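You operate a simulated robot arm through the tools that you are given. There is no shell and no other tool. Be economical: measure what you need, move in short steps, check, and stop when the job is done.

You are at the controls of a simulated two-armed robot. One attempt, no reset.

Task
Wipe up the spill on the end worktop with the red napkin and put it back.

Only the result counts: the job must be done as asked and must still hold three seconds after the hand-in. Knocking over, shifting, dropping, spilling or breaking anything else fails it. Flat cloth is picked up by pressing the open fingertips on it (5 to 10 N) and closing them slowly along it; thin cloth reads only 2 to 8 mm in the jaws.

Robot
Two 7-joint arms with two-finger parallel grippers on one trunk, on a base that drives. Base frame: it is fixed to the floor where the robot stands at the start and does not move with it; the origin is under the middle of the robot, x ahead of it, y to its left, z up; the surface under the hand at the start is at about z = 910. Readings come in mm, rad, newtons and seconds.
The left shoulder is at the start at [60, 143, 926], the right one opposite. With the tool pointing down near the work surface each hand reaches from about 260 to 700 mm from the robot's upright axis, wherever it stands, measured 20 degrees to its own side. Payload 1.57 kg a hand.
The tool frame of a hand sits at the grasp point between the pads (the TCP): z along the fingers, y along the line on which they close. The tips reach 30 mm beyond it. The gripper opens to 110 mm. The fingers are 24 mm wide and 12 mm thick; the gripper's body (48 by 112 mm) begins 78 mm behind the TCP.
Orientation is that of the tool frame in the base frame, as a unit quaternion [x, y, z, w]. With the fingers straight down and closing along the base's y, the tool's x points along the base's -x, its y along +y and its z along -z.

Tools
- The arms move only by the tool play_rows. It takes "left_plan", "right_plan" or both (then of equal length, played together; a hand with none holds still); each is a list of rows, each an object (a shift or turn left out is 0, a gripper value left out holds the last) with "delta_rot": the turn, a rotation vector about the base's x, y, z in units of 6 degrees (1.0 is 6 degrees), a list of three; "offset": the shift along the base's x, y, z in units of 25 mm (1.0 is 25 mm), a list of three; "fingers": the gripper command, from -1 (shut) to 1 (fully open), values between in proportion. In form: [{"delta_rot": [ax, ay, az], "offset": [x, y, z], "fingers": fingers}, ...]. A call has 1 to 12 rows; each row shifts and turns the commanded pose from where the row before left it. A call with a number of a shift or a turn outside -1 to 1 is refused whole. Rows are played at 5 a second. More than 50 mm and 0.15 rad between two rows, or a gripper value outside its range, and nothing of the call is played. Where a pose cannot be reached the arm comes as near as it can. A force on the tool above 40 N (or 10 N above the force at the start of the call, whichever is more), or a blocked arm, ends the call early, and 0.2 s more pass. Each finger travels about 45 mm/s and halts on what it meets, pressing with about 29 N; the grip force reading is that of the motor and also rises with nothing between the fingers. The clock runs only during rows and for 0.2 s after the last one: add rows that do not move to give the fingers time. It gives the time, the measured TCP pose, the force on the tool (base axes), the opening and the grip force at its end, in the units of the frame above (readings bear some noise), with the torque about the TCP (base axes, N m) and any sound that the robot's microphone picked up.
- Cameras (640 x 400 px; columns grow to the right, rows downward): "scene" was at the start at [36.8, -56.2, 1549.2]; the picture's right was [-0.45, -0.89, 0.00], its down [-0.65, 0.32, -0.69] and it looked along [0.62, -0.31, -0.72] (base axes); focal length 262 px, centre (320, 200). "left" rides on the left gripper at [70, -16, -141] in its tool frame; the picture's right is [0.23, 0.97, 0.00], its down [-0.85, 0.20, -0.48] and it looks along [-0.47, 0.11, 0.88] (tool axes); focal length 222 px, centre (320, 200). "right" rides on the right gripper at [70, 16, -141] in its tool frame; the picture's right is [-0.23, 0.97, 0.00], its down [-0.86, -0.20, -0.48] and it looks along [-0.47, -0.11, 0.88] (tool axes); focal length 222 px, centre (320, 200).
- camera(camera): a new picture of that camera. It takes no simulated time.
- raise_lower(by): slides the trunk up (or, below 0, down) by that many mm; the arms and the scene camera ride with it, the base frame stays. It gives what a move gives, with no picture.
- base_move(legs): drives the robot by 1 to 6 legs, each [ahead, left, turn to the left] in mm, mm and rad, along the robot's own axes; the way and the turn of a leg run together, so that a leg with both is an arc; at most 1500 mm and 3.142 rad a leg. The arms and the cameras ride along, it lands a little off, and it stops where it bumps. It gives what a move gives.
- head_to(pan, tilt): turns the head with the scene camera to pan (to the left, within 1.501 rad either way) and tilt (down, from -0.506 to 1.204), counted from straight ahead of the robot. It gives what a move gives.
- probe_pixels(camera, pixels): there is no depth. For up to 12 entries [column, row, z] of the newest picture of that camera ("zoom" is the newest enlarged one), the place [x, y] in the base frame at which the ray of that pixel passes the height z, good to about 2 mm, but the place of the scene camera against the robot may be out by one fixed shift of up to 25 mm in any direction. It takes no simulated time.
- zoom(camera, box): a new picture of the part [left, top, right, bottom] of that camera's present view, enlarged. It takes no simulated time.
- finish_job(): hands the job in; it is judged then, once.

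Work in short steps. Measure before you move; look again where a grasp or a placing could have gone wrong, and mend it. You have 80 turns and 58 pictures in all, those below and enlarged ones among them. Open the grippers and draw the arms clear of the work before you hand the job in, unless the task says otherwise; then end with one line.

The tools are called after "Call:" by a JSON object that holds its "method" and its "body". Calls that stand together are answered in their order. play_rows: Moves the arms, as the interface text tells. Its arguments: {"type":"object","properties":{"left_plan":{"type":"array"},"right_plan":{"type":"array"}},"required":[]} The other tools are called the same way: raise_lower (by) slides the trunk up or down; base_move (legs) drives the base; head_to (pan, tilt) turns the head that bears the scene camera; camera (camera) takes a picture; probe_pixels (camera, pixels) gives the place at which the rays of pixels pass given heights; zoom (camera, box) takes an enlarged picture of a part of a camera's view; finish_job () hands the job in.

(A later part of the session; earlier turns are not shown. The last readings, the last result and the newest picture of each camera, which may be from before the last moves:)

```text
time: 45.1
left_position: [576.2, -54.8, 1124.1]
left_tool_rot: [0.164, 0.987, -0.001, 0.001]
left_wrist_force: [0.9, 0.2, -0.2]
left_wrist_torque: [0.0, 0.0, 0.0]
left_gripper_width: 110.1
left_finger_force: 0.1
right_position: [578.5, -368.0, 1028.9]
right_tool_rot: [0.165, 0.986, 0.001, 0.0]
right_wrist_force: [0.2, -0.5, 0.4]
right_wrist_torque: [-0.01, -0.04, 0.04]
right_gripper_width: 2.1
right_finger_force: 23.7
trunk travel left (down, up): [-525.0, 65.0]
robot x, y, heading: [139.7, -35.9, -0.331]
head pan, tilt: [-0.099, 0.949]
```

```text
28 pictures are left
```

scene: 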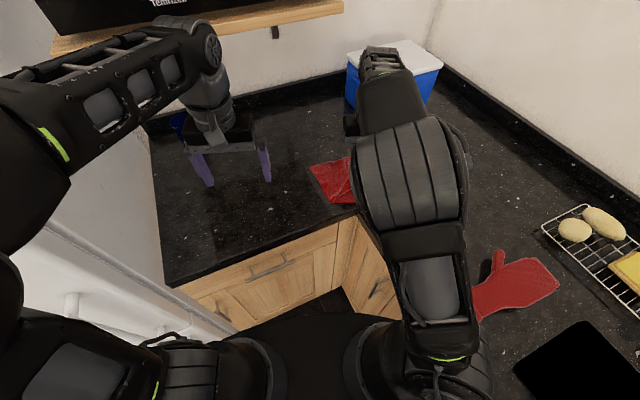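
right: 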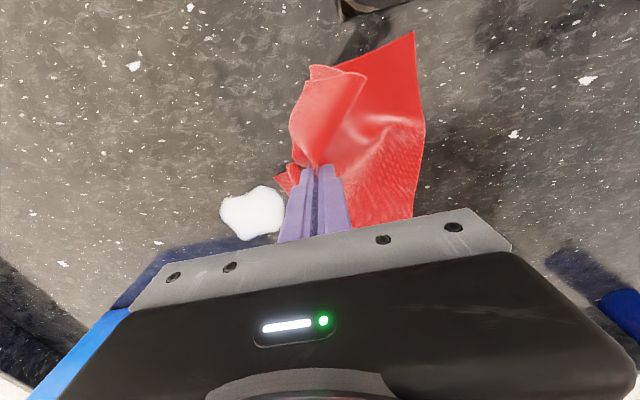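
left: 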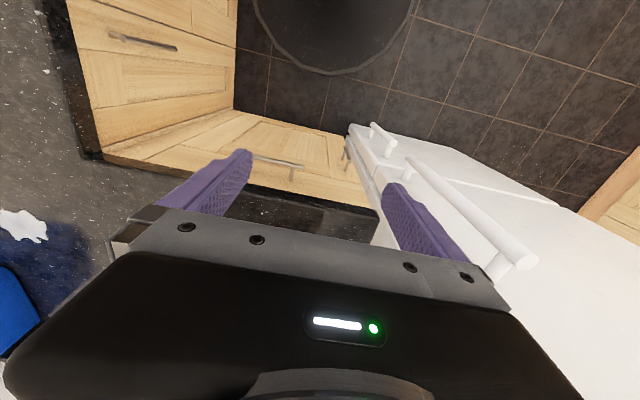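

Base turned well. Now I push toward the spill: about +90, −100 mm, lowering slightly.

Call:
{"method": "play_rows", "body": {"right_plan": [{"offset": [0.5, -0.6, -0.4]}, {"offset": [0.5, -0.6, -0.4]}, {"offset": [0.5, -0.6, -0.4]}, {"offset": [0.5, -0.6, -0.4]}, {"offset": [0.5, -0.5, 0]}, {"offset": [0.5, -0.5, 0]}, {}]}}

```text
time: 46.7
left_position: [577.0, -54.3, 1124.2]
left_tool_rot: [0.164, 0.986, -0.001, 0.001]
left_wrist_force: [0.8, 0.3, -0.1]
left_wrist_torque: [0.0, 0.02, 0.05]
left_gripper_width: 110.0
left_finger_force: 0.0
right_position: [616.2, -413.8, 989.4]
right_tool_rot: [0.164, 0.986, -0.001, 0.001]
right_wrist_force: [0.2, 0.6, 0.8]
right_wrist_torque: [0.02, 0.04, 0.04]
right_gripper_width: 2.1
right_finger_force: 23.5
right hand out of reach, approached as far as the arm can: row 4, 5, 6
trunk travel left (down, up): [-525.0, 65.0]
robot x, y, heading: [141.9, -39.1, -0.331]
head pan, tilt: [-0.099, 0.949]
```

Reached radius 606 at z 989. I test lowering and pushing further at lower height.

Call:
{"method": "play_rows", "body": {"right_plan": [{"offset": [0, 0, -0.6]}, {"offset": [0, 0, -0.6]}, {}]}}

Call:
{"method": "play_rows", "body": {"right_plan": [{"offset": [0.4, -0.4, 0]}, {"offset": [0.4, -0.4, 0]}, {"offset": [0.4, -0.4, 0]}, {}]}}

```text
time: 47.5
left_position: [577.2, -55.0, 1123.3]
left_tool_rot: [0.164, 0.986, 0.0, 0.001]
left_wrist_force: [-0.3, 0.3, -0.3]
left_wrist_torque: [-0.01, -0.02, 0.04]
left_gripper_width: 110.0
left_finger_force: 0.0
right_position: [615.6, -413.9, 959.9]
right_tool_rot: [0.165, 0.986, -0.001, 0.0]
right_wrist_force: [0.8, 0.2, -0.3]
right_wrist_torque: [0.02, -0.01, 0.02]
right_gripper_width: 2.1
right_finger_force: 23.3
trunk travel left (down, up): [-525.0, 65.0]
robot x, y, heading: [139.0, -38.4, -0.33]
head pan, tilt: [-0.099, 0.949]
```

```text
time: 48.5
left_position: [577.1, -54.9, 1124.0]
left_tool_rot: [0.164, 0.986, -0.001, 0.002]
left_wrist_force: [-0.1, -0.4, 0.5]
left_wrist_torque: [-0.03, 0.0, 0.03]
left_gripper_width: 109.9
left_finger_force: 0.1
right_position: [614.6, -412.6, 959.5]
right_tool_rot: [0.165, 0.986, -0.001, 0.001]
right_wrist_force: [0.1, 0.4, -0.1]
right_wrist_torque: [0.0, 0.01, 0.01]
right_gripper_width: 2.0
right_finger_force: 22.9
right hand out of reach, approached as far as the arm can: row 1, 2, 3
trunk travel left (down, up): [-525.0, 65.0]
robot x, y, heading: [140.2, -40.7, -0.335]
head pan, tilt: [-0.099, 0.949]
```

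Radial reach is capped with the fingers vertical, so I tilt the fingers outward about 24° (axis (−0.62,−0.78,0)), raising slightly, then push out.

Call:
{"method": "play_rows", "body": {"right_plan": [{"offset": [0, 0, 0.4], "delta_rot": [-0.62, -0.78, 0]}, {"delta_rot": [-0.62, -0.78, 0]}, {"delta_rot": [-0.62, -0.78, 0]}, {"delta_rot": [-0.62, -0.78, 0]}, {"offset": [0.6, -0.6, 0]}, {"offset": [0.6, -0.6, 0]}, {"offset": [0.6, -0.6, 0]}, {}]}}

Call:
{"method": "camera", "body": {"camera": "right"}}

```text
time: 50.3
left_position: [577.3, -54.7, 1122.5]
left_tool_rot: [0.164, 0.986, -0.002, 0.002]
left_wrist_force: [0.6, 0.4, 0.4]
left_wrist_torque: [-0.02, -0.01, 0.04]
left_gripper_width: 110.1
left_finger_force: 0.2
right_position: [660.2, -459.0, 969.5]
right_tool_rot: [0.162, 0.965, -0.102, 0.181]
right_wrist_force: [0.0, -0.4, -0.9]
right_wrist_torque: [0.03, 0.0, 0.05]
right_gripper_width: 1.9
right_finger_force: 23.8
trunk travel left (down, up): [-525.0, 65.0]
robot x, y, heading: [142.1, -38.4, -0.331]
head pan, tilt: [-0.099, 0.949]
```

```text
27 pictures are left
```

right: 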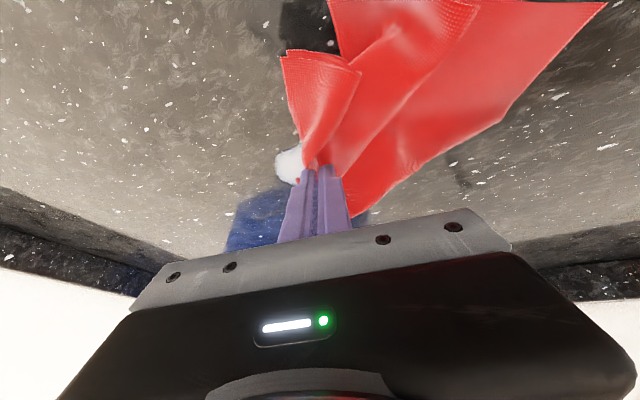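

Tilting works: TCP (660,-459), tips about (670,-466). I check how far out I can go at this height before wiping.

Call:
{"method": "play_rows", "body": {"right_plan": [{"offset": [0.6, -0.5, 0]}, {"offset": [0.6, -0.5, 0]}, {"offset": [0.6, -0.5, 0]}, {"offset": [0.4, -0.5, 0]}, {}]}}

```text
time: 51.5
left_position: [577.2, -54.3, 1124.0]
left_tool_rot: [0.164, 0.986, -0.001, 0.001]
left_wrist_force: [0.3, 0.1, 0.2]
left_wrist_torque: [0.03, 0.0, -0.01]
left_gripper_width: 110.0
left_finger_force: 0.1
right_position: [685.3, -477.5, 969.4]
right_tool_rot: [0.161, 0.965, -0.101, 0.18]
right_wrist_force: [-0.3, -0.5, 0.2]
right_wrist_torque: [0.0, 0.01, 0.0]
right_gripper_width: 1.9
right_finger_force: 23.6
right hand out of reach, approached as far as the arm can: row 2, 3, 4
trunk travel left (down, up): [-525.0, 65.0]
robot x, y, heading: [138.5, -39.1, -0.332]
head pan, tilt: [-0.099, 0.949]
```

I add 12° more tilt and push out to cover the far side.

Call:
{"method": "play_rows", "body": {"right_plan": [{"offset": [0, 0, 0.2], "delta_rot": [-0.62, -0.78, 0]}, {"delta_rot": [-0.62, -0.78, 0]}, {"offset": [0.5, -0.4, 0]}, {"offset": [0.5, -0.4, 0]}, {}]}}

Call:
{"method": "camera", "body": {"camera": "right"}}

```text
time: 52.7
left_position: [576.8, -54.8, 1123.2]
left_tool_rot: [0.163, 0.987, -0.002, 0.002]
left_wrist_force: [-0.3, -0.1, -0.1]
left_wrist_torque: [-0.01, -0.06, -0.01]
left_gripper_width: 110.1
left_finger_force: 0.1
right_position: [708.2, -496.7, 975.9]
right_tool_rot: [0.156, 0.939, -0.149, 0.269]
right_wrist_force: [0.1, 0.5, -0.6]
right_wrist_torque: [0.04, 0.0, 0.02]
right_gripper_width: 2.0
right_finger_force: 23.2
trunk travel left (down, up): [-525.0, 65.0]
robot x, y, heading: [138.9, -36.9, -0.335]
head pan, tilt: [-0.099, 0.949]
```

```text
26 pictures are left
```

right: 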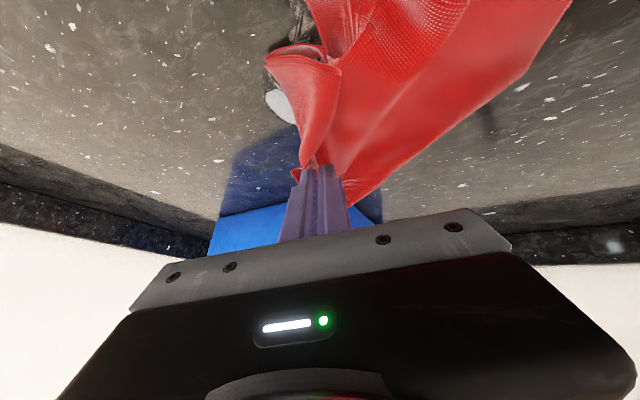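

Tips are over the far part of the spill (722,−508). I lower until light contact.

Call:
{"method": "play_rows", "body": {"right_plan": [{"offset": [0, 0, -0.5]}, {"offset": [0, 0, -0.4]}, {"offset": [0, 0, -0.2]}, {}]}}

Call:
{"method": "play_rows", "body": {"right_plan": [{"offset": [0, 0, -0.08]}, {"offset": [0, 0, -0.08]}, {}]}}

```text
time: 53.7
left_position: [575.6, -54.9, 1124.3]
left_tool_rot: [0.164, 0.986, -0.001, 0.001]
left_wrist_force: [-0.2, 0.4, 0.1]
left_wrist_torque: [0.01, 0.01, -0.02]
left_gripper_width: 110.0
left_finger_force: 0.1
right_position: [709.1, -497.4, 947.9]
right_tool_rot: [0.156, 0.938, -0.15, 0.269]
right_wrist_force: [-0.5, 1.0, 0.2]
right_wrist_torque: [0.03, -0.03, 0.0]
right_gripper_width: 2.1
right_finger_force: 24.2
trunk travel left (down, up): [-525.0, 65.0]
robot x, y, heading: [143.8, -39.7, -0.334]
head pan, tilt: [-0.099, 0.949]
```

```text
time: 54.5
left_position: [577.4, -53.6, 1125.2]
left_tool_rot: [0.165, 0.986, -0.002, 0.002]
left_wrist_force: [-0.4, 0.6, 0.1]
left_wrist_torque: [-0.02, -0.03, 0.02]
left_gripper_width: 110.1
left_finger_force: 0.0
right_position: [708.5, -497.3, 944.9]
right_tool_rot: [0.157, 0.938, -0.15, 0.269]
right_wrist_force: [-0.4, 0.1, 3.4]
right_wrist_torque: [0.0, -0.02, 0.02]
right_gripper_width: 2.0
right_finger_force: 23.8
trunk travel left (down, up): [-525.0, 65.0]
robot x, y, heading: [139.9, -39.2, -0.331]
head pan, tilt: [-0.099, 0.949]
```

Contact at 3.4 N. I stroke inward across the spill centre, then sideways and outward again on one side.

Call:
{"method": "play_rows", "body": {"right_plan": [{"offset": [-0.4, 0.32, -0.02]}, {"offset": [-0.6, 0.48, 0]}, {"offset": [-0.6, 0.48, 0]}, {"offset": [-0.6, 0.48, 0]}, {"offset": [-0.6, 0.48, 0]}, {}]}}

Call:
{"method": "camera", "body": {"camera": "right"}}

```text
time: 55.9
left_position: [575.7, -54.7, 1122.8]
left_tool_rot: [0.164, 0.986, -0.001, 0.002]
left_wrist_force: [0.1, 0.1, 0.1]
left_wrist_torque: [0.03, 0.0, 0.03]
left_gripper_width: 110.1
left_finger_force: 0.1
right_position: [638.2, -440.5, 945.2]
right_tool_rot: [0.157, 0.938, -0.15, 0.271]
right_wrist_force: [2.9, -1.6, 15.3]
right_wrist_torque: [-0.04, -0.24, -0.01]
right_gripper_width: 2.4
right_finger_force: 23.2
trunk travel left (down, up): [-525.0, 65.0]
robot x, y, heading: [140.5, -40.5, -0.331]
head pan, tilt: [-0.099, 0.949]
```

```text
25 pictures are left
```

right: 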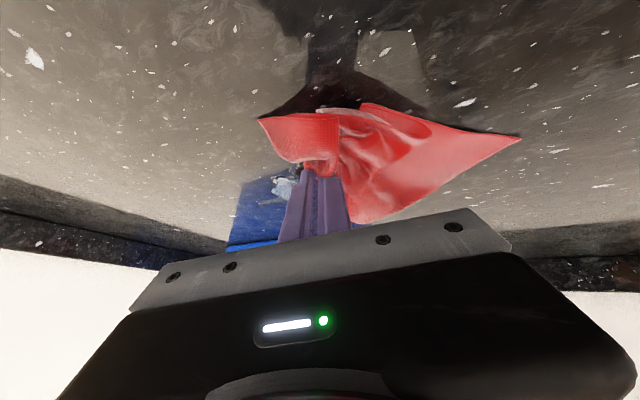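

The spill is thinning (remnant near (285,185)). I shift sideways and stroke outward, then across and inward on the other side.

Call:
{"method": "play_rows", "body": {"right_plan": [{"offset": [-0.35, -0.45, 0]}, {"offset": [-0.35, -0.45, 0]}, {"offset": [0.6, -0.48, 0]}, {"offset": [0.6, -0.48, 0]}, {"offset": [0.6, -0.48, 0]}, {"offset": [0.6, -0.48, 0]}, {"offset": [0.4, -0.32, 0]}, {}]}}

Call:
{"method": "play_rows", "body": {"right_plan": [{"offset": [-0.6, 0.48, 0]}, {"offset": [-0.6, 0.48, 0]}, {"offset": [-0.6, 0.48, 0]}, {"offset": [-0.6, 0.48, 0]}, {"offset": [-0.4, 0.32, 0]}, {"offset": [0.6, 0.8, 0]}, {"offset": [0.6, 0.8, 0]}, {}]}}

Call:
{"method": "camera", "body": {"camera": "right"}}

```text
time: 57.7
left_position: [575.9, -55.2, 1123.9]
left_tool_rot: [0.164, 0.986, -0.001, 0.002]
left_wrist_force: [-0.2, -0.7, -0.1]
left_wrist_torque: [0.02, 0.02, -0.01]
left_gripper_width: 110.0
left_finger_force: 0.0
right_position: [690.0, -516.8, 944.2]
right_tool_rot: [0.156, 0.938, -0.15, 0.271]
right_wrist_force: [-2.4, -1.8, 7.6]
right_wrist_torque: [-0.02, -0.02, 0.03]
right_gripper_width: 1.9
right_finger_force: 23.8
right hand out of reach, approached as far as the arm can: row 7
trunk travel left (down, up): [-525.0, 65.0]
robot x, y, heading: [139.6, -41.0, -0.328]
head pan, tilt: [-0.099, 0.949]
```

```text
time: 59.5
left_position: [575.4, -54.2, 1123.5]
left_tool_rot: [0.164, 0.986, -0.001, 0.001]
left_wrist_force: [0.3, -0.9, -0.4]
left_wrist_torque: [-0.01, -0.03, -0.01]
left_gripper_width: 110.3
left_finger_force: 0.0
right_position: [648.9, -419.0, 942.7]
right_tool_rot: [0.156, 0.939, -0.149, 0.269]
right_wrist_force: [-1.9, -2.9, 9.5]
right_wrist_torque: [-0.08, -0.01, -0.01]
right_gripper_width: 2.1
right_finger_force: 24.2
trunk travel left (down, up): [-525.0, 65.0]
robot x, y, heading: [137.2, -38.9, -0.33]
head pan, tilt: [-0.099, 0.949]
```

```text
24 pictures are left
```

right: 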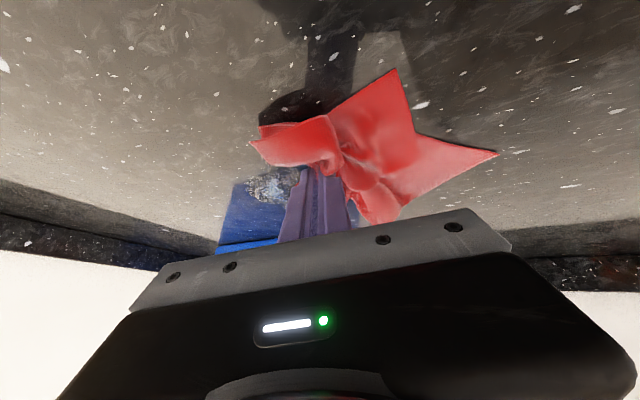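

The spill is fading; remnant near (272,187). I probe it and continue with an outward stroke on this side.

Call:
{"method": "probe_pixels", "body": {"camera": "right", "pixels": [[272, 187, 910], [245, 183, 910], [298, 178, 910], [270, 200, 910]]}}

Call:
{"method": "play_rows", "body": {"right_plan": [{"offset": [0.6, -0.48, 0]}, {"offset": [0.6, -0.48, 0]}, {"offset": [0.6, -0.48, 0]}, {"offset": [0.6, -0.48, 0]}, {"offset": [0.3, -0.24, 0]}, {"offset": [-0.3, -0.4, 0]}, {"offset": [-0.6, 0.48, 0]}, {"offset": [-0.6, 0.48, 0]}, {"offset": [-0.6, 0.48, 0]}, {"offset": [-0.6, 0.48, 0]}, {}]}}

Call:
{"method": "camera", "body": {"camera": "right"}}

```text
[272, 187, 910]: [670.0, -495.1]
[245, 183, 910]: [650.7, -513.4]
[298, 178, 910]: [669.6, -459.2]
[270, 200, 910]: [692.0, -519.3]
```

```text
time: 61.9
left_position: [576.5, -53.0, 1123.9]
left_tool_rot: [0.165, 0.986, -0.002, 0.002]
left_wrist_force: [-0.1, -0.2, 0.2]
left_wrist_torque: [0.0, 0.01, 0.0]
left_gripper_width: 110.2
left_finger_force: 0.1
right_position: [648.9, -436.3, 944.5]
right_tool_rot: [0.157, 0.938, -0.151, 0.27]
right_wrist_force: [2.5, -1.4, 8.7]
right_wrist_torque: [0.0, -0.17, 0.0]
right_gripper_width: 2.0
right_finger_force: 23.3
trunk travel left (down, up): [-525.0, 65.0]
robot x, y, heading: [142.6, -42.1, -0.334]
head pan, tilt: [-0.099, 0.949]
```

```text
23 pictures are left
```

right: 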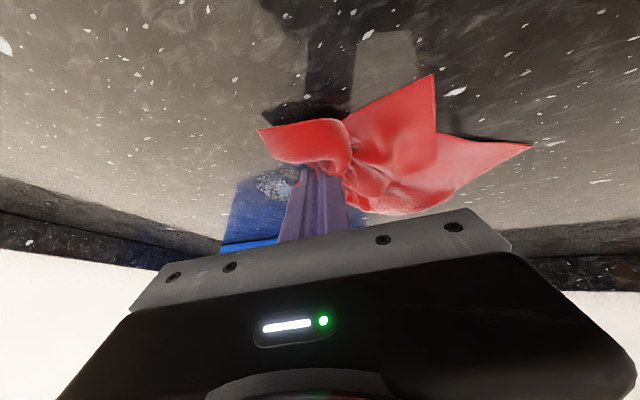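

A faint remnant remains on the right side of the patch, about x 650–692, y −460…−520. I run three more overlapping strokes there.

Call:
{"method": "play_rows", "body": {"right_plan": [{"offset": [-0.36, -0.56, -0.02]}, {"offset": [0.67, -0.53, 0]}, {"offset": [0.67, -0.53, 0]}, {"offset": [0.67, -0.53, 0]}, {"offset": [-0.5, -0.6, 0]}, {"offset": [-0.7, 0.56, 0]}, {"offset": [-0.7, 0.56, 0]}, {"offset": [-0.7, 0.56, 0]}, {"offset": [-0.5, -0.6, 0]}, {"offset": [0.65, -0.52, 0]}, {"offset": [0.65, -0.52, 0]}, {"offset": [0.65, -0.52, 0]}]}}

Call:
{"method": "play_rows", "body": {"right_plan": [{"offset": [-0.65, 0.52, 0]}, {"offset": [-0.65, 0.52, 0]}, {"offset": [-0.65, 0.52, 0]}, {"offset": [0.5, 0.6, 0]}, {"offset": [0.7, -0.56, 0]}, {"offset": [0.7, -0.56, 0]}, {"offset": [0.7, -0.56, 0]}, {"offset": [0.5, 0.6, 0]}, {"offset": [-0.67, 0.53, 0]}, {"offset": [-0.67, 0.53, 0]}, {"offset": [-0.67, 0.53, 0]}, {"offset": [-0.4, 0.32, 0]}]}}

Call:
{"method": "camera", "body": {"camera": "right"}}

```text
time: 64.5
left_position: [576.3, -53.9, 1124.0]
left_tool_rot: [0.165, 0.986, 0.0, 0.002]
left_wrist_force: [-0.2, -0.2, 0.2]
left_wrist_torque: [-0.04, 0.04, 0.02]
left_gripper_width: 110.0
left_finger_force: 0.0
right_position: [662.3, -517.9, 944.0]
right_tool_rot: [0.157, 0.938, -0.15, 0.269]
right_wrist_force: [-2.4, 1.6, 7.6]
right_wrist_torque: [0.02, 0.03, 0.01]
right_gripper_width: 2.3
right_finger_force: 23.2
trunk travel left (down, up): [-525.0, 65.0]
robot x, y, heading: [141.2, -43.7, -0.329]
head pan, tilt: [-0.099, 0.949]
```

```text
time: 67.1
left_position: [576.6, -55.7, 1123.2]
left_tool_rot: [0.164, 0.986, -0.001, 0.001]
left_wrist_force: [0.4, 0.4, -0.6]
left_wrist_torque: [-0.01, 0.0, -0.05]
left_gripper_width: 109.8
left_finger_force: 0.0
right_position: [631.5, -443.4, 944.1]
right_tool_rot: [0.156, 0.938, -0.15, 0.27]
right_wrist_force: [2.7, -1.2, 7.8]
right_wrist_torque: [-0.04, -0.14, 0.02]
right_gripper_width: 1.9
right_finger_force: 23.3
trunk travel left (down, up): [-525.0, 65.0]
robot x, y, heading: [137.8, -36.0, -0.329]
head pan, tilt: [-0.099, 0.949]
```

```text
22 pictures are left
```

right: 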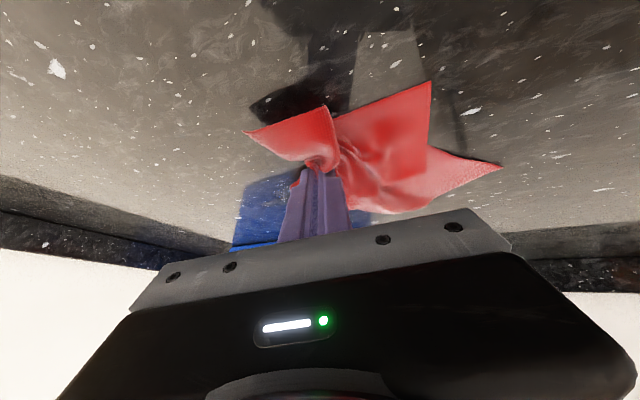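

The visible side is clean. I lift, draw in and untilt, then check the whole area.

Call:
{"method": "play_rows", "body": {"right_plan": [{"offset": [0, 0, 0.8]}, {"offset": [-0.3, 0.3, 0.8], "delta_rot": [0.62, 0.78, 0]}, {"offset": [-0.3, 0.4, 0.8], "delta_rot": [0.62, 0.78, 0]}, {"offset": [-0.3, 0.4, 0.8], "delta_rot": [0.62, 0.78, 0]}, {"offset": [-0.3, 0.6, 0], "delta_rot": [0.62, 0.78, 0]}, {"offset": [-0.3, 0.6, 0], "delta_rot": [0.62, 0.78, 0]}, {"offset": [-0.3, 0.6, 0], "delta_rot": [0.62, 0.78, 0]}, {}]}}

Call:
{"method": "camera", "body": {"camera": "right"}}

Call:
{"method": "camera", "body": {"camera": "left"}}

Call:
{"method": "camera", "body": {"camera": "scene"}}

```text
time: 68.9
left_position: [576.9, -54.6, 1123.6]
left_tool_rot: [0.164, 0.986, -0.002, 0.002]
left_wrist_force: [-0.9, 0.5, 1.6]
left_wrist_torque: [-0.04, 0.0, -0.02]
left_gripper_width: 110.0
left_finger_force: 0.1
right_position: [585.4, -369.8, 1023.2]
right_tool_rot: [0.164, 0.986, -0.001, -0.002]
right_wrist_force: [0.4, -0.1, -0.6]
right_wrist_torque: [-0.01, -0.01, 0.02]
right_gripper_width: 2.0
right_finger_force: 23.8
trunk travel left (down, up): [-525.0, 65.0]
robot x, y, heading: [141.3, -35.8, -0.332]
head pan, tilt: [-0.099, 0.949]
```

```text
21 pictures are left
```

right: 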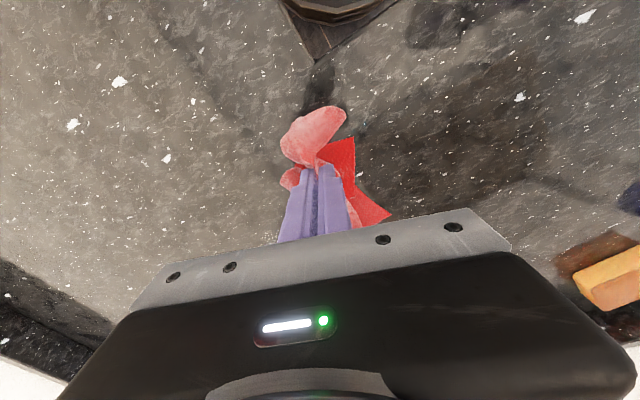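

```text
20 pictures are left
```

left: 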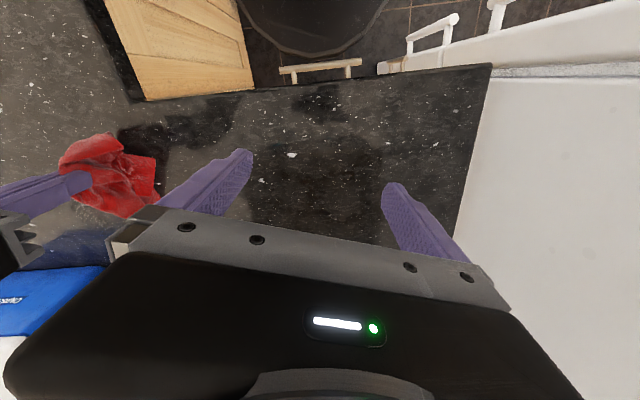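

```text
19 pictures are left
```

scene: 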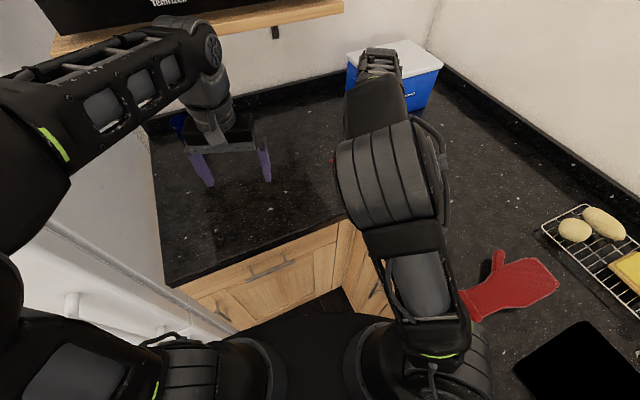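

In the left view there may be a speckled remnant near (95,218). I enlarge it.

Call:
{"method": "zoom", "body": {"camera": "left", "box": [0, 120, 240, 270]}}

Call:
{"method": "probe_pixels", "body": {"camera": "left", "pixels": [[90, 210, 910], [110, 222, 910], [75, 225, 910]]}}

```text
2.67 times, centred on (120, 195) of left
```

zoom: 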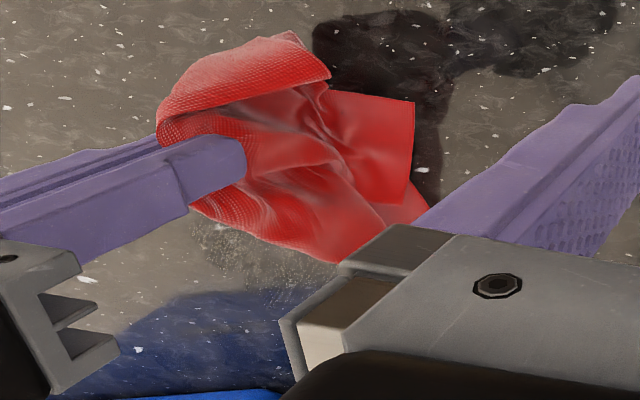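

```text
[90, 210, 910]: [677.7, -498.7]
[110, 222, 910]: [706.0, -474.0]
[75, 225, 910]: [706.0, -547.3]
```

A faint remnant shows. I shift the hand aside to see the entire area from the left camera.

Call:
{"method": "play_rows", "body": {"right_plan": [{"offset": [-0.8, -0.2, 0.3]}, {"offset": [-0.8, -0.2, 0.3]}, {"offset": [-0.8, -0.2, 0.3]}, {}]}}

Call:
{"method": "zoom", "body": {"camera": "left", "box": [0, 140, 200, 265]}}

```text
time: 69.9
left_position: [576.3, -55.5, 1122.0]
left_tool_rot: [0.164, 0.987, -0.001, 0.001]
left_wrist_force: [1.1, 0.5, -0.2]
left_wrist_torque: [-0.01, -0.01, -0.01]
left_gripper_width: 110.0
left_finger_force: 0.1
right_position: [527.5, -386.8, 1046.5]
right_tool_rot: [0.164, 0.986, -0.001, -0.001]
right_wrist_force: [-0.1, -1.2, 0.4]
right_wrist_torque: [-0.06, -0.03, 0.02]
right_gripper_width: 2.1
right_finger_force: 22.8
trunk travel left (down, up): [-525.0, 65.0]
robot x, y, heading: [142.6, -42.2, -0.332]
head pan, tilt: [-0.099, 0.949]
```

```text
3.20 times, centred on (100, 202) of left
```

zoom: 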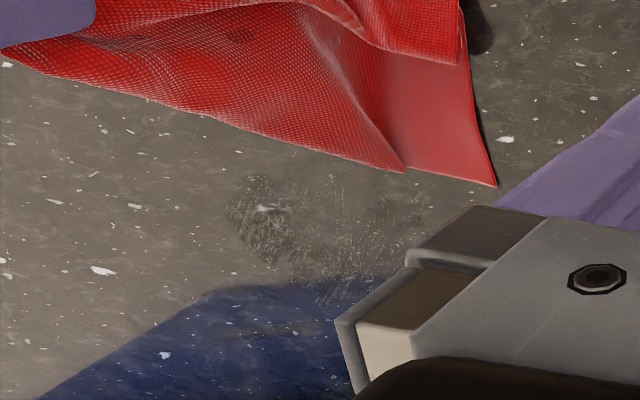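

A thin residue covers zoom px (225–425,175–300). I probe its outline.

Call:
{"method": "probe_pixels", "body": {"camera": "zoom", "pixels": [[230, 210, 910], [260, 175, 910], [330, 180, 910], [400, 180, 910], [420, 230, 910], [340, 295, 910], [280, 260, 910], [330, 230, 910]]}}

```text
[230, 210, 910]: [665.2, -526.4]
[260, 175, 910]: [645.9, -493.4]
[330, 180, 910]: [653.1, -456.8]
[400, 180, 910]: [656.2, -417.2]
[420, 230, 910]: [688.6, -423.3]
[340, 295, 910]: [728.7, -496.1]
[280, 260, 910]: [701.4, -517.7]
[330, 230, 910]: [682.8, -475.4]
```

Faint residue spans x 646–729, y −420…−526. I tilt again and go to the start of a dense raster.

Call:
{"method": "play_rows", "body": {"right_plan": [{"offset": [0.56, -0.54, -0.5], "delta_rot": [-0.62, -0.78, 0]}, {"offset": [0.56, -0.54, -0.5], "delta_rot": [-0.62, -0.78, 0]}, {"offset": [0.56, -0.54, -0.5], "delta_rot": [-0.62, -0.78, 0]}, {"offset": [0.56, -0.54, -0.5], "delta_rot": [-0.62, -0.78, 0]}, {"offset": [0.56, -0.54, -0.5], "delta_rot": [-0.62, -0.78, 0]}, {"offset": [0.56, -0.54, -0.5], "delta_rot": [-0.62, -0.78, 0]}, {"offset": [0, 0, -0.6]}, {"offset": [0, 0, -0.2]}, {}]}}

```text
time: 71.9
left_position: [576.0, -53.8, 1123.2]
left_tool_rot: [0.164, 0.987, -0.001, 0.002]
left_wrist_force: [0.2, 0.0, -0.6]
left_wrist_torque: [-0.02, -0.01, 0.0]
left_gripper_width: 110.3
left_finger_force: 0.1
right_position: [610.7, -465.7, 951.0]
right_tool_rot: [0.156, 0.939, -0.15, 0.269]
right_wrist_force: [0.0, -0.1, 0.1]
right_wrist_torque: [0.01, 0.01, -0.03]
right_gripper_width: 2.0
right_finger_force: 23.4
trunk travel left (down, up): [-525.0, 65.0]
robot x, y, heading: [140.9, -39.1, -0.33]
head pan, tilt: [-0.099, 0.949]
```

At (611,−466,951). I lower to contact and run the first raster lines.

Call:
{"method": "play_rows", "body": {"right_plan": [{"offset": [0, 0, -0.3]}, {"offset": [0.7, -0.56, 0]}, {"offset": [0.7, -0.56, 0]}, {"offset": [0.7, -0.56, 0]}, {"offset": [0.7, -0.56, 0]}, {"offset": [0.37, 0.47, 0]}, {"offset": [-0.7, 0.56, 0]}, {"offset": [-0.7, 0.56, 0]}, {"offset": [-0.7, 0.56, 0]}, {"offset": [-0.7, 0.56, 0]}, {"offset": [0.37, 0.47, 0]}, {}]}}

Call:
{"method": "play_rows", "body": {"right_plan": [{"offset": [0.7, -0.56, 0]}, {"offset": [0.7, -0.56, 0]}, {"offset": [0.7, -0.56, 0]}, {"offset": [0.7, -0.56, 0]}, {"offset": [0.37, 0.47, 0]}, {"offset": [-0.7, 0.56, 0]}, {"offset": [-0.7, 0.56, 0]}, {"offset": [-0.7, 0.56, 0]}, {"offset": [-0.7, 0.56, 0]}, {"offset": [0.37, 0.47, 0]}, {}]}}

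Call:
{"method": "play_rows", "body": {"right_plan": [{"offset": [0.7, -0.56, 0]}, {"offset": [0.7, -0.56, 0]}, {"offset": [0.7, -0.56, 0]}, {"offset": [0.7, -0.56, 0]}, {"offset": [0.37, 0.47, 0]}, {"offset": [-0.7, 0.56, 0]}, {"offset": [-0.7, 0.56, 0]}, {"offset": [-0.7, 0.56, 0]}, {"offset": [-0.7, 0.56, 0]}, {"offset": [0.37, 0.47, 0]}, {}]}}

```text
time: 74.5
left_position: [574.8, -55.0, 1124.5]
left_tool_rot: [0.164, 0.986, -0.001, 0.002]
left_wrist_force: [0.4, 0.3, 0.2]
left_wrist_torque: [0.01, 0.03, 0.03]
left_gripper_width: 110.0
left_finger_force: 0.0
right_position: [627.7, -441.5, 944.6]
right_tool_rot: [0.158, 0.938, -0.151, 0.271]
right_wrist_force: [-4.2, -3.9, 21.8]
right_wrist_torque: [-0.11, -0.1, -0.01]
right_gripper_width: 2.1
right_finger_force: 23.8
trunk travel left (down, up): [-525.0, 65.0]
robot x, y, heading: [137.2, -40.7, -0.333]
head pan, tilt: [-0.099, 0.949]
```

```text
time: 76.9
left_position: [574.7, -53.6, 1125.0]
left_tool_rot: [0.164, 0.986, -0.001, 0.003]
left_wrist_force: [-0.2, 0.7, 0.0]
left_wrist_torque: [0.03, 0.02, -0.02]
left_gripper_width: 109.9
left_finger_force: 0.2
right_position: [645.6, -419.5, 943.0]
right_tool_rot: [0.157, 0.938, -0.151, 0.27]
right_wrist_force: [-4.0, -5.0, 21.0]
right_wrist_torque: [-0.12, -0.06, 0.01]
right_gripper_width: 1.9
right_finger_force: 23.1
trunk travel left (down, up): [-525.0, 65.0]
robot x, y, heading: [138.6, -37.8, -0.33]
head pan, tilt: [-0.099, 0.949]
```

```text
time: 79.3
left_position: [574.7, -54.2, 1123.7]
left_tool_rot: [0.165, 0.986, -0.001, 0.002]
left_wrist_force: [-0.5, -0.3, 0.9]
left_wrist_torque: [0.03, -0.01, -0.01]
left_gripper_width: 109.7
left_finger_force: 0.0
right_position: [664.5, -395.8, 944.9]
right_tool_rot: [0.157, 0.938, -0.151, 0.27]
right_wrist_force: [-3.8, -4.5, 23.4]
right_wrist_torque: [-0.09, -0.08, -0.06]
right_gripper_width: 1.9
right_finger_force: 23.5
trunk travel left (down, up): [-525.0, 65.0]
robot x, y, heading: [136.8, -36.0, -0.332]
head pan, tilt: [-0.099, 0.949]
```

Raster complete with steady ≈20 N. I lift and pull back to look.

Call:
{"method": "play_rows", "body": {"right_plan": [{"offset": [-0.4, 0, 0.9]}, {"offset": [-1, -0.2, 0.9]}, {"offset": [-1, -0.2, 0.9]}, {"offset": [-1, -0.2, 0.6]}, {"offset": [-1, -0.2, 0.4]}, {}]}}

Call:
{"method": "zoom", "body": {"camera": "left", "box": [0, 140, 200, 265]}}

```text
time: 80.7
left_position: [576.0, -54.5, 1123.3]
left_tool_rot: [0.165, 0.986, -0.001, 0.002]
left_wrist_force: [-0.1, 0.4, 0.2]
left_wrist_torque: [0.02, 0.0, 0.01]
left_gripper_width: 110.0
left_finger_force: 0.0
right_position: [556.2, -414.7, 1034.8]
right_tool_rot: [0.157, 0.938, -0.15, 0.269]
right_wrist_force: [-0.4, 0.4, 0.6]
right_wrist_torque: [0.04, -0.01, 0.01]
right_gripper_width: 1.9
right_finger_force: 23.0
trunk travel left (down, up): [-525.0, 65.0]
robot x, y, heading: [143.2, -40.3, -0.334]
head pan, tilt: [-0.099, 0.949]
```

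```text
3.20 times, centred on (100, 202) of left
```

zoom: 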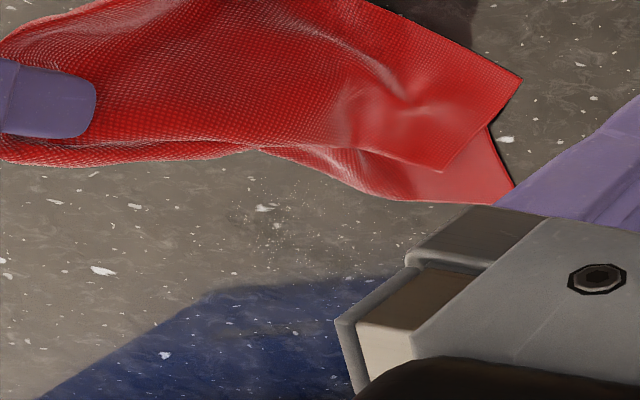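

Only a few faint specks remain around zoom (280,230). One more raster on that middle area.

Call:
{"method": "play_rows", "body": {"right_plan": [{"offset": [0.65, -0.45, -0.85]}, {"offset": [0.65, -0.45, -0.85]}, {"offset": [0.65, -0.45, -0.85]}, {"offset": [0.65, -0.45, -0.85]}, {"offset": [0, 0, -0.25]}, {"offset": [0.6, -0.48, 0]}, {"offset": [0.6, -0.48, 0]}, {"offset": [0.6, -0.48, 0]}, {"offset": [0.3, 0.37, 0]}, {"offset": [-0.6, 0.48, 0]}, {"offset": [-0.6, 0.48, 0]}, {"offset": [-0.6, 0.48, 0]}]}}

Call:
{"method": "play_rows", "body": {"right_plan": [{"offset": [0.25, 0.3, 0]}, {"offset": [0.7, -0.56, 0]}, {"offset": [0.7, -0.56, 0]}, {"offset": [0.7, -0.56, 0]}, {"offset": [0.25, 0.3, 0]}, {"offset": [-0.7, 0.56, 0]}, {"offset": [-0.7, 0.56, 0]}, {"offset": [-0.7, 0.56, 0]}, {"offset": [-0.3, -0.37, 0]}, {"offset": [0.6, -0.48, 0]}, {"offset": [0.6, -0.48, 0]}, {"offset": [0.6, -0.48, 0]}]}}

Call:
{"method": "play_rows", "body": {"right_plan": [{"offset": [-0.4, -0.5, 0]}, {"offset": [-0.7, 0.56, 0]}, {"offset": [-0.7, 0.56, 0]}, {"offset": [-0.7, 0.56, 0]}, {"offset": [-0.3, 0, 0.9]}, {"offset": [-0.6, 0, 0.9]}, {"offset": [-0.6, 0.3, 0.9]}, {"offset": [-0.6, 0.3, 0.7]}, {"offset": [-0.6, 0.3, 0]}, {}]}}

Call:
{"method": "zoom", "body": {"camera": "left", "box": [0, 140, 200, 265]}}

```text
time: 83.3
left_position: [576.8, -54.5, 1122.8]
left_tool_rot: [0.164, 0.986, -0.001, 0.002]
left_wrist_force: [-0.6, 0.8, 0.1]
left_wrist_torque: [-0.01, -0.01, 0.02]
left_gripper_width: 109.9
left_finger_force: 0.1
right_position: [626.8, -450.5, 944.9]
right_tool_rot: [0.157, 0.938, -0.151, 0.269]
right_wrist_force: [1.1, -0.5, 4.7]
right_wrist_torque: [-0.02, -0.05, 0.02]
right_gripper_width: 2.0
right_finger_force: 23.7
trunk travel left (down, up): [-525.0, 65.0]
robot x, y, heading: [140.2, -35.8, -0.333]
head pan, tilt: [-0.099, 0.949]
```

```text
time: 85.9
left_position: [575.6, -54.7, 1124.6]
left_tool_rot: [0.165, 0.986, -0.001, 0.002]
left_wrist_force: [0.4, -0.3, 0.6]
left_wrist_torque: [0.05, -0.01, -0.02]
left_gripper_width: 109.9
left_finger_force: 0.2
right_position: [676.0, -481.2, 945.5]
right_tool_rot: [0.157, 0.939, -0.15, 0.268]
right_wrist_force: [-0.6, -0.2, 7.9]
right_wrist_torque: [0.0, -0.06, 0.04]
right_gripper_width: 2.0
right_finger_force: 23.9
trunk travel left (down, up): [-525.0, 65.0]
robot x, y, heading: [141.2, -41.7, -0.33]
head pan, tilt: [-0.099, 0.949]
```

```text
time: 88.1
left_position: [574.8, -55.2, 1123.1]
left_tool_rot: [0.165, 0.986, -0.001, 0.002]
left_wrist_force: [0.6, 0.3, -0.1]
left_wrist_torque: [0.04, -0.02, -0.01]
left_gripper_width: 110.1
left_finger_force: 0.1
right_position: [547.6, -428.8, 1030.2]
right_tool_rot: [0.157, 0.938, -0.15, 0.269]
right_wrist_force: [-0.2, 0.8, 0.1]
right_wrist_torque: [0.02, 0.01, 0.02]
right_gripper_width: 1.9
right_finger_force: 23.4
trunk travel left (down, up): [-525.0, 65.0]
robot x, y, heading: [139.4, -41.9, -0.338]
head pan, tilt: [-0.099, 0.949]
```

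```text
3.20 times, centred on (100, 202) of left
```

zoom: 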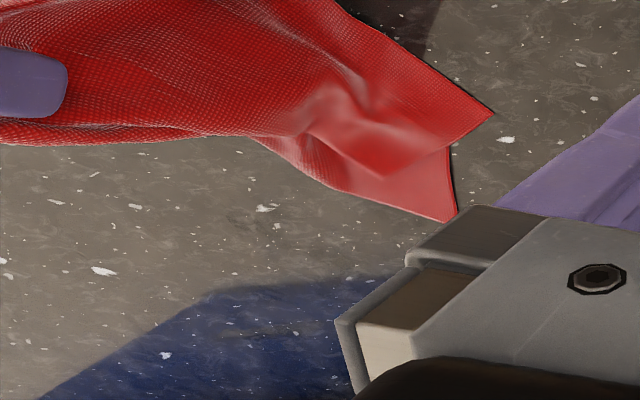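

The area is clean. I untilt, move back to the carrying point and turn the base back +0.335 rad.

Call:
{"method": "play_rows", "body": {"right_plan": [{"offset": [0.2, 0.4, 0.3], "delta_rot": [0.62, 0.78, 0]}, {"offset": [0.2, 0.4, 0.3], "delta_rot": [0.62, 0.78, 0]}, {"offset": [0.2, 0.4, 0.3], "delta_rot": [0.62, 0.78, 0]}, {"offset": [0.2, 0.4, 0.2], "delta_rot": [0.62, 0.78, 0]}, {"offset": [0.2, 0.4, 0.2], "delta_rot": [0.62, 0.78, 0]}, {"offset": [0.2, 0.4, 0.2], "delta_rot": [0.62, 0.78, 0]}, {}]}}

Call:
{"method": "base_move", "body": {"legs": [[0, 0, 0.333]]}}

Call:
{"method": "camera", "body": {"camera": "scene"}}

Call:
{"method": "camera", "body": {"camera": "right"}}

```text
time: 89.7
left_position: [576.1, -56.1, 1123.2]
left_tool_rot: [0.164, 0.986, -0.001, 0.002]
left_wrist_force: [0.8, 0.3, 1.4]
left_wrist_torque: [-0.01, 0.0, 0.03]
left_gripper_width: 110.1
left_finger_force: 0.1
right_position: [577.1, -369.2, 1068.5]
right_tool_rot: [0.164, 0.986, 0.0, -0.001]
right_wrist_force: [0.4, 0.8, -0.2]
right_wrist_torque: [-0.03, -0.02, 0.05]
right_gripper_width: 2.0
right_finger_force: 23.7
trunk travel left (down, up): [-525.0, 65.0]
robot x, y, heading: [140.5, -37.9, -0.328]
head pan, tilt: [-0.099, 0.949]
```

```text
time: 91.2
left_position: [557.5, 88.9, 1124.3]
left_tool_rot: [-0.001, 1.0, -0.001, 0.002]
left_wrist_force: [0.4, -0.5, 0.2]
left_wrist_torque: [-0.03, 0.01, -0.01]
left_gripper_width: 109.7
left_finger_force: 0.1
right_position: [661.0, -208.3, 1067.4]
right_tool_rot: [0.0, 1.0, 0.0, 0.0]
right_wrist_force: [0.3, 0.3, 0.2]
right_wrist_torque: [-0.01, -0.01, -0.01]
right_gripper_width: 1.9
right_finger_force: 23.5
trunk travel left (down, up): [-525.0, 65.0]
robot x, y, heading: [140.7, -38.6, 0.004]
head pan, tilt: [-0.099, 0.949]
```

```text
14 pictures are left
```

scene: 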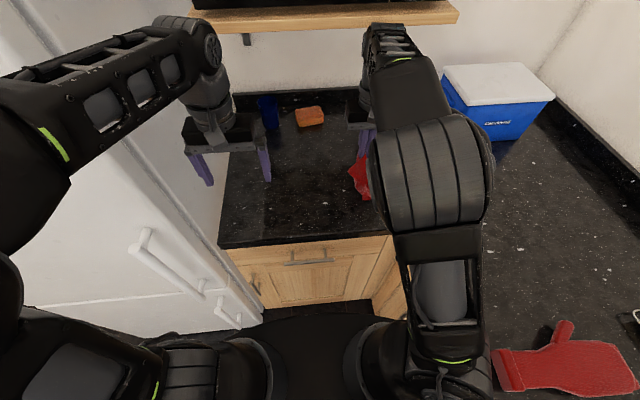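

```text
13 pictures are left
```

right: 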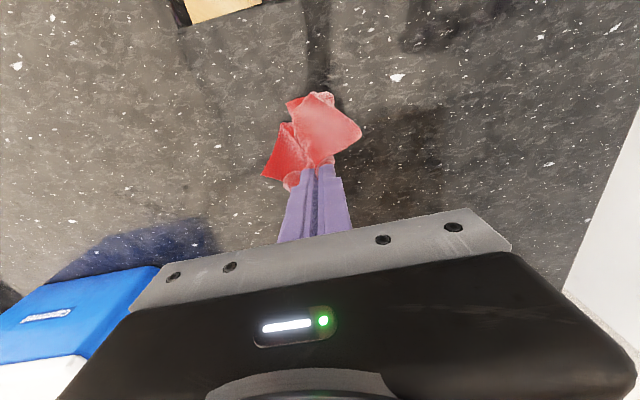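

Spill spot (442,174) is clean in the scene. I carry the napkin back over its place, stopping at y≈0 to stay clear of the left gripper.

Call:
{"method": "play_rows", "body": {"right_plan": [{"offset": [0.2, 1, 0]}, {"offset": [0.2, 1, 0]}, {"offset": [0.2, 1, 0]}, {"offset": [0.2, 1, 0]}, {"offset": [0.2, 1, 0]}, {"offset": [0.2, 1, 0]}, {"offset": [0.2, 1, 0]}, {"offset": [0.2, 0.8, 0]}, {}]}}

Call:
{"method": "camera", "body": {"camera": "scene"}}

```text
time: 93.2
left_position: [556.3, 88.8, 1122.0]
left_tool_rot: [0.0, 1.0, 0.0, 0.001]
left_wrist_force: [-0.1, -0.5, 0.1]
left_wrist_torque: [0.01, -0.02, 0.0]
left_gripper_width: 110.0
left_finger_force: 0.0
right_position: [690.9, -17.8, 1052.8]
right_tool_rot: [0.0, 1.0, 0.001, 0.003]
right_wrist_force: [-0.1, 0.0, -0.5]
right_wrist_torque: [0.01, 0.02, -0.02]
right_gripper_width: 2.1
right_finger_force: 23.7
right hand out of reach, approached as far as the arm can: row 6, 7, 8
trunk travel left (down, up): [-525.0, 65.0]
robot x, y, heading: [139.5, -44.4, 0.0]
head pan, tilt: [-0.099, 0.949]
```

```text
12 pictures are left
```

scene: 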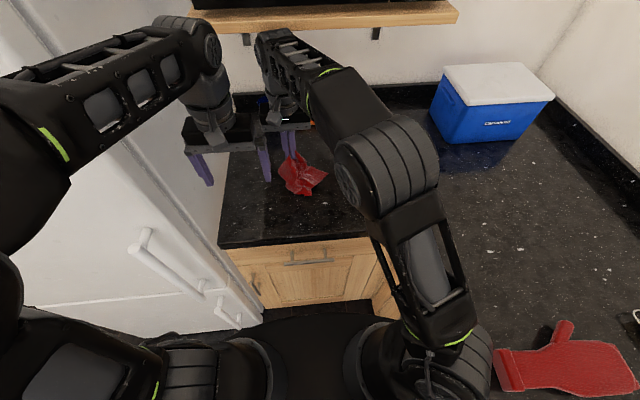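

Clear of the left hand. I descend going slightly left, then lay the cloth while moving right.

Call:
{"method": "play_rows", "body": {"right_plan": [{"offset": [0, 0.8, -0.6]}, {"offset": [0.1, 0.8, -0.6]}, {"offset": [0.1, 0.4, -0.8]}, {"offset": [0.1, -0.4, -0.8]}, {"offset": [0, -0.8, -0.6]}, {"offset": [0, -0.8, -0.5]}, {"offset": [0, -0.6, -0.2]}, {}]}}

Call:
{"method": "camera", "body": {"camera": "right"}}

```text
time: 95.0
left_position: [557.6, 87.5, 1124.2]
left_tool_rot: [0.0, 1.0, -0.001, 0.002]
left_wrist_force: [0.6, 0.8, 0.5]
left_wrist_torque: [0.01, -0.04, 0.02]
left_gripper_width: 110.2
left_finger_force: 0.0
right_position: [696.2, -33.5, 951.4]
right_tool_rot: [-0.001, 1.0, -0.001, 0.001]
right_wrist_force: [-0.8, 0.0, 0.5]
right_wrist_torque: [0.0, 0.01, -0.01]
right_gripper_width: 2.0
right_finger_force: 23.5
trunk travel left (down, up): [-525.0, 65.0]
robot x, y, heading: [141.3, -38.5, -0.002]
head pan, tilt: [-0.099, 0.949]
```

```text
11 pictures are left
```

right: 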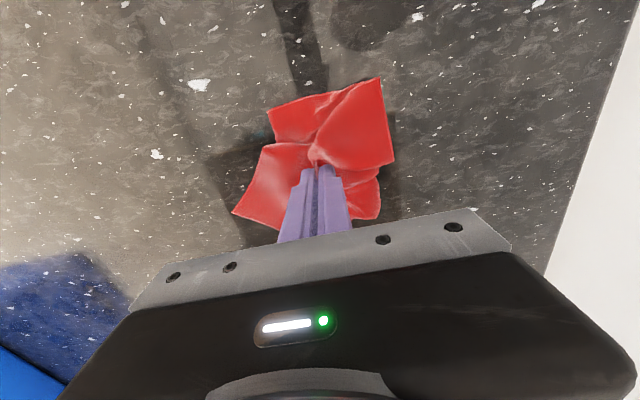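

The cloth now fans out around the fingers. I shift 35 mm left to recentre it, lower to touch and open slowly to let the fingers spread it.

Call:
{"method": "play_rows", "body": {"right_plan": [{"offset": [0.1, 0.5, 0.1]}, {"offset": [0.2, 0.5, 0]}, {"offset": [0.2, 0.5, 0]}, {"offset": [0, 0, -0.35]}, {"offset": [0, 0, -0.1], "fingers": -0.9}, {"fingers": -0.75}, {"fingers": -0.6}, {"fingers": -0.4}, {"fingers": -0.2}, {"fingers": 0}, {"fingers": 0.2}, {}]}}

Call:
{"method": "camera", "body": {"camera": "right"}}

```text
time: 97.6
left_position: [557.6, 88.8, 1123.6]
left_tool_rot: [-0.001, 1.0, 0.0, 0.001]
left_wrist_force: [-7.2, 23.1, -14.8]
left_wrist_torque: [-1.21, -0.47, -0.16]
left_gripper_width: 89.4
left_finger_force: 0.1
right_position: [709.4, 3.5, 943.0]
right_tool_rot: [0.0, 1.0, -0.001, 0.0]
right_wrist_force: [1.1, 1.9, 10.5]
right_wrist_torque: [-0.23, -0.03, -0.01]
right_gripper_width: 64.3
right_finger_force: 0.1
trunk travel left (down, up): [-525.0, 65.0]
robot x, y, heading: [140.9, -37.7, 0.001]
head pan, tilt: [-0.099, 0.949]
```

```text
10 pictures are left
```

right: 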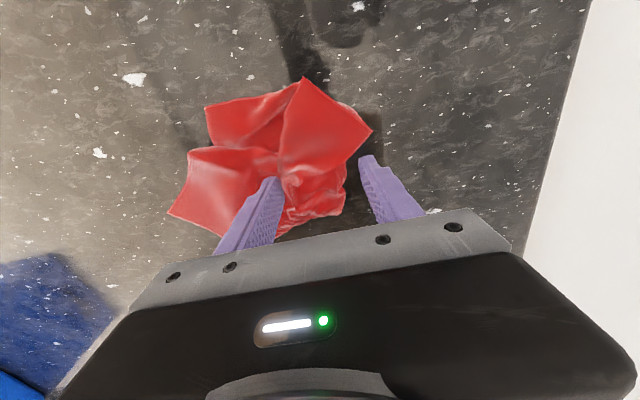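

The right forearm has leaned on the left hand's finger (23 N). I close the left fingers to make room, then lift the right hand straight up a little.

Call:
{"method": "play_rows", "body": {"left_plan": [{"fingers": 0.4}, {"fingers": 0}, {"fingers": -0.4}, {"fingers": -0.8}, {}]}}

Call:
{"method": "probe_pixels", "body": {"camera": "right", "pixels": [[205, 108, 915], [303, 78, 915], [372, 130, 915], [188, 150, 915], [168, 213, 915], [345, 212, 915], [285, 235, 915], [270, 180, 910], [370, 160, 910]]}}

```text
time: 98.8
left_position: [557.2, 89.2, 1124.4]
left_tool_rot: [0.0, 1.0, -0.002, 0.002]
left_wrist_force: [-0.2, 0.2, -1.1]
left_wrist_torque: [-0.01, 0.02, -0.02]
left_gripper_width: 11.1
left_finger_force: 0.1
right_position: [708.4, 3.5, 942.3]
right_tool_rot: [-0.001, 1.0, 0.0, 0.0]
right_wrist_force: [2.3, 0.3, 12.8]
right_wrist_torque: [-0.39, -0.12, 0.09]
right_gripper_width: 64.8
right_finger_force: 0.0
trunk travel left (down, up): [-525.0, 65.0]
robot x, y, heading: [136.8, -35.2, 0.001]
head pan, tilt: [-0.099, 0.949]
```

```text
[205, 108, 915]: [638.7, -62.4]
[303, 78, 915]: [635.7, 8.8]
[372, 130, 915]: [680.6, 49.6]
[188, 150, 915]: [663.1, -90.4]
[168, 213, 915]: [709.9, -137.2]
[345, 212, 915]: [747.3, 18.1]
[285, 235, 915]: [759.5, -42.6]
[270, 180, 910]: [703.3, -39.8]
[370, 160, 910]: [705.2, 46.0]
```

Contact is gone. Napkin spans y −137…+50, crumpled and about 40 mm too far right. I lift the right hand and back away to see it.

Call:
{"method": "play_rows", "body": {"right_plan": [{"offset": [0, -0.1, 0.8]}, {"offset": [0, -0.3, 0.8]}, {"offset": [0, -0.5, 0.8]}, {"offset": [-0.2, -1, 0.8]}, {"offset": [-0.2, -1, 0.4]}, {"offset": [-0.2, -1, 0]}, {"offset": [-0.2, -1, 0]}, {"offset": [-0.2, -1, 0]}, {"offset": [-0.2, -1, 0]}, {"offset": [-0.2, -1, 0]}, {"offset": [-0.4, -1, 0]}, {"offset": [-0.4, -1, 0]}]}}

Call:
{"method": "zoom", "body": {"camera": "scene", "box": [200, 90, 480, 265]}}

```text
time: 101.4
left_position: [556.2, 88.7, 1122.8]
left_tool_rot: [0.0, 1.0, 0.0, 0.001]
left_wrist_force: [0.7, -1.4, 1.1]
left_wrist_torque: [0.03, -0.01, 0.0]
left_gripper_width: 10.9
left_finger_force: 0.1
right_position: [653.1, -244.3, 1033.1]
right_tool_rot: [0.0, 1.0, 0.0, -0.001]
right_wrist_force: [-0.2, -0.5, -0.8]
right_wrist_torque: [-0.01, -0.02, 0.02]
right_gripper_width: 65.9
right_finger_force: 0.1
trunk travel left (down, up): [-525.0, 65.0]
robot x, y, heading: [141.0, -43.5, -0.003]
head pan, tilt: [-0.099, 0.949]
```

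```text
2.29 times, centred on (340, 178) of scene
```

zoom: 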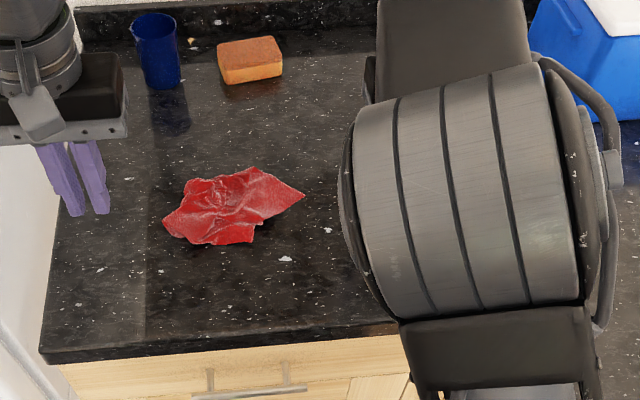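

I probe the crumpled napkin's outline in this view.

Call:
{"method": "probe_pixels", "body": {"camera": "zoom", "pixels": [[163, 222, 912], [303, 195, 912], [255, 167, 912], [185, 182, 912], [200, 245, 912], [255, 240, 912], [228, 207, 915]]}}

```text
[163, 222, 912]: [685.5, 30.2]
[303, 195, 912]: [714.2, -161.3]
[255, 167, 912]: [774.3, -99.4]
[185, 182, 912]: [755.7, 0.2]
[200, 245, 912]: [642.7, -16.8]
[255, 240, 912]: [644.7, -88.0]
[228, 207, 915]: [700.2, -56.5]
```

True centre ≈ (697,−35) versus original (720,7), and it's crumpled. I'll pinch its left part with the left hand and its right corner with the right hand and pull apart. First the left hand goes over (688,22).

Call:
{"method": "play_rows", "body": {"left_plan": [{"offset": [0.66, -0.33, -0.5], "fingers": -0.09}, {"offset": [0.66, -0.33, -0.7]}, {"offset": [0.66, -0.33, -0.8]}, {"offset": [0.66, -0.33, -0.8]}, {"offset": [0.66, -0.33, -0.9]}, {"offset": [0.66, -0.33, -0.9]}, {"offset": [0.66, -0.33, -0.9]}, {"offset": [0.66, -0.35, -0.9]}, {"offset": [0, 0, -0.4]}, {}]}}

Call:
{"method": "camera", "body": {"camera": "left"}}

```text
time: 103.6
left_position: [690.2, 20.8, 953.5]
left_tool_rot: [-0.001, 1.0, -0.001, 0.001]
left_wrist_force: [0.2, 0.1, 0.3]
left_wrist_torque: [-0.04, -0.01, -0.02]
left_gripper_width: 50.2
left_finger_force: 0.0
right_position: [653.7, -243.2, 1033.2]
right_tool_rot: [0.0, 1.0, 0.0, 0.0]
right_wrist_force: [-0.1, 0.2, 0.1]
right_wrist_torque: [0.0, 0.0, 0.01]
right_gripper_width: 66.1
right_finger_force: 0.0
trunk travel left (down, up): [-525.0, 65.0]
robot x, y, heading: [137.4, -41.6, 0.005]
head pan, tilt: [-0.099, 0.949]
```

```text
8 pictures are left
```

left: 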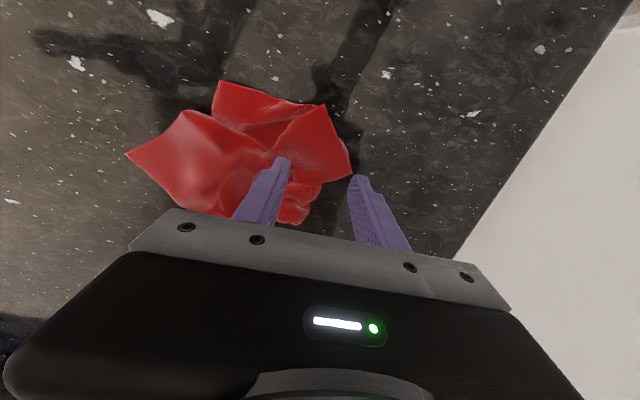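

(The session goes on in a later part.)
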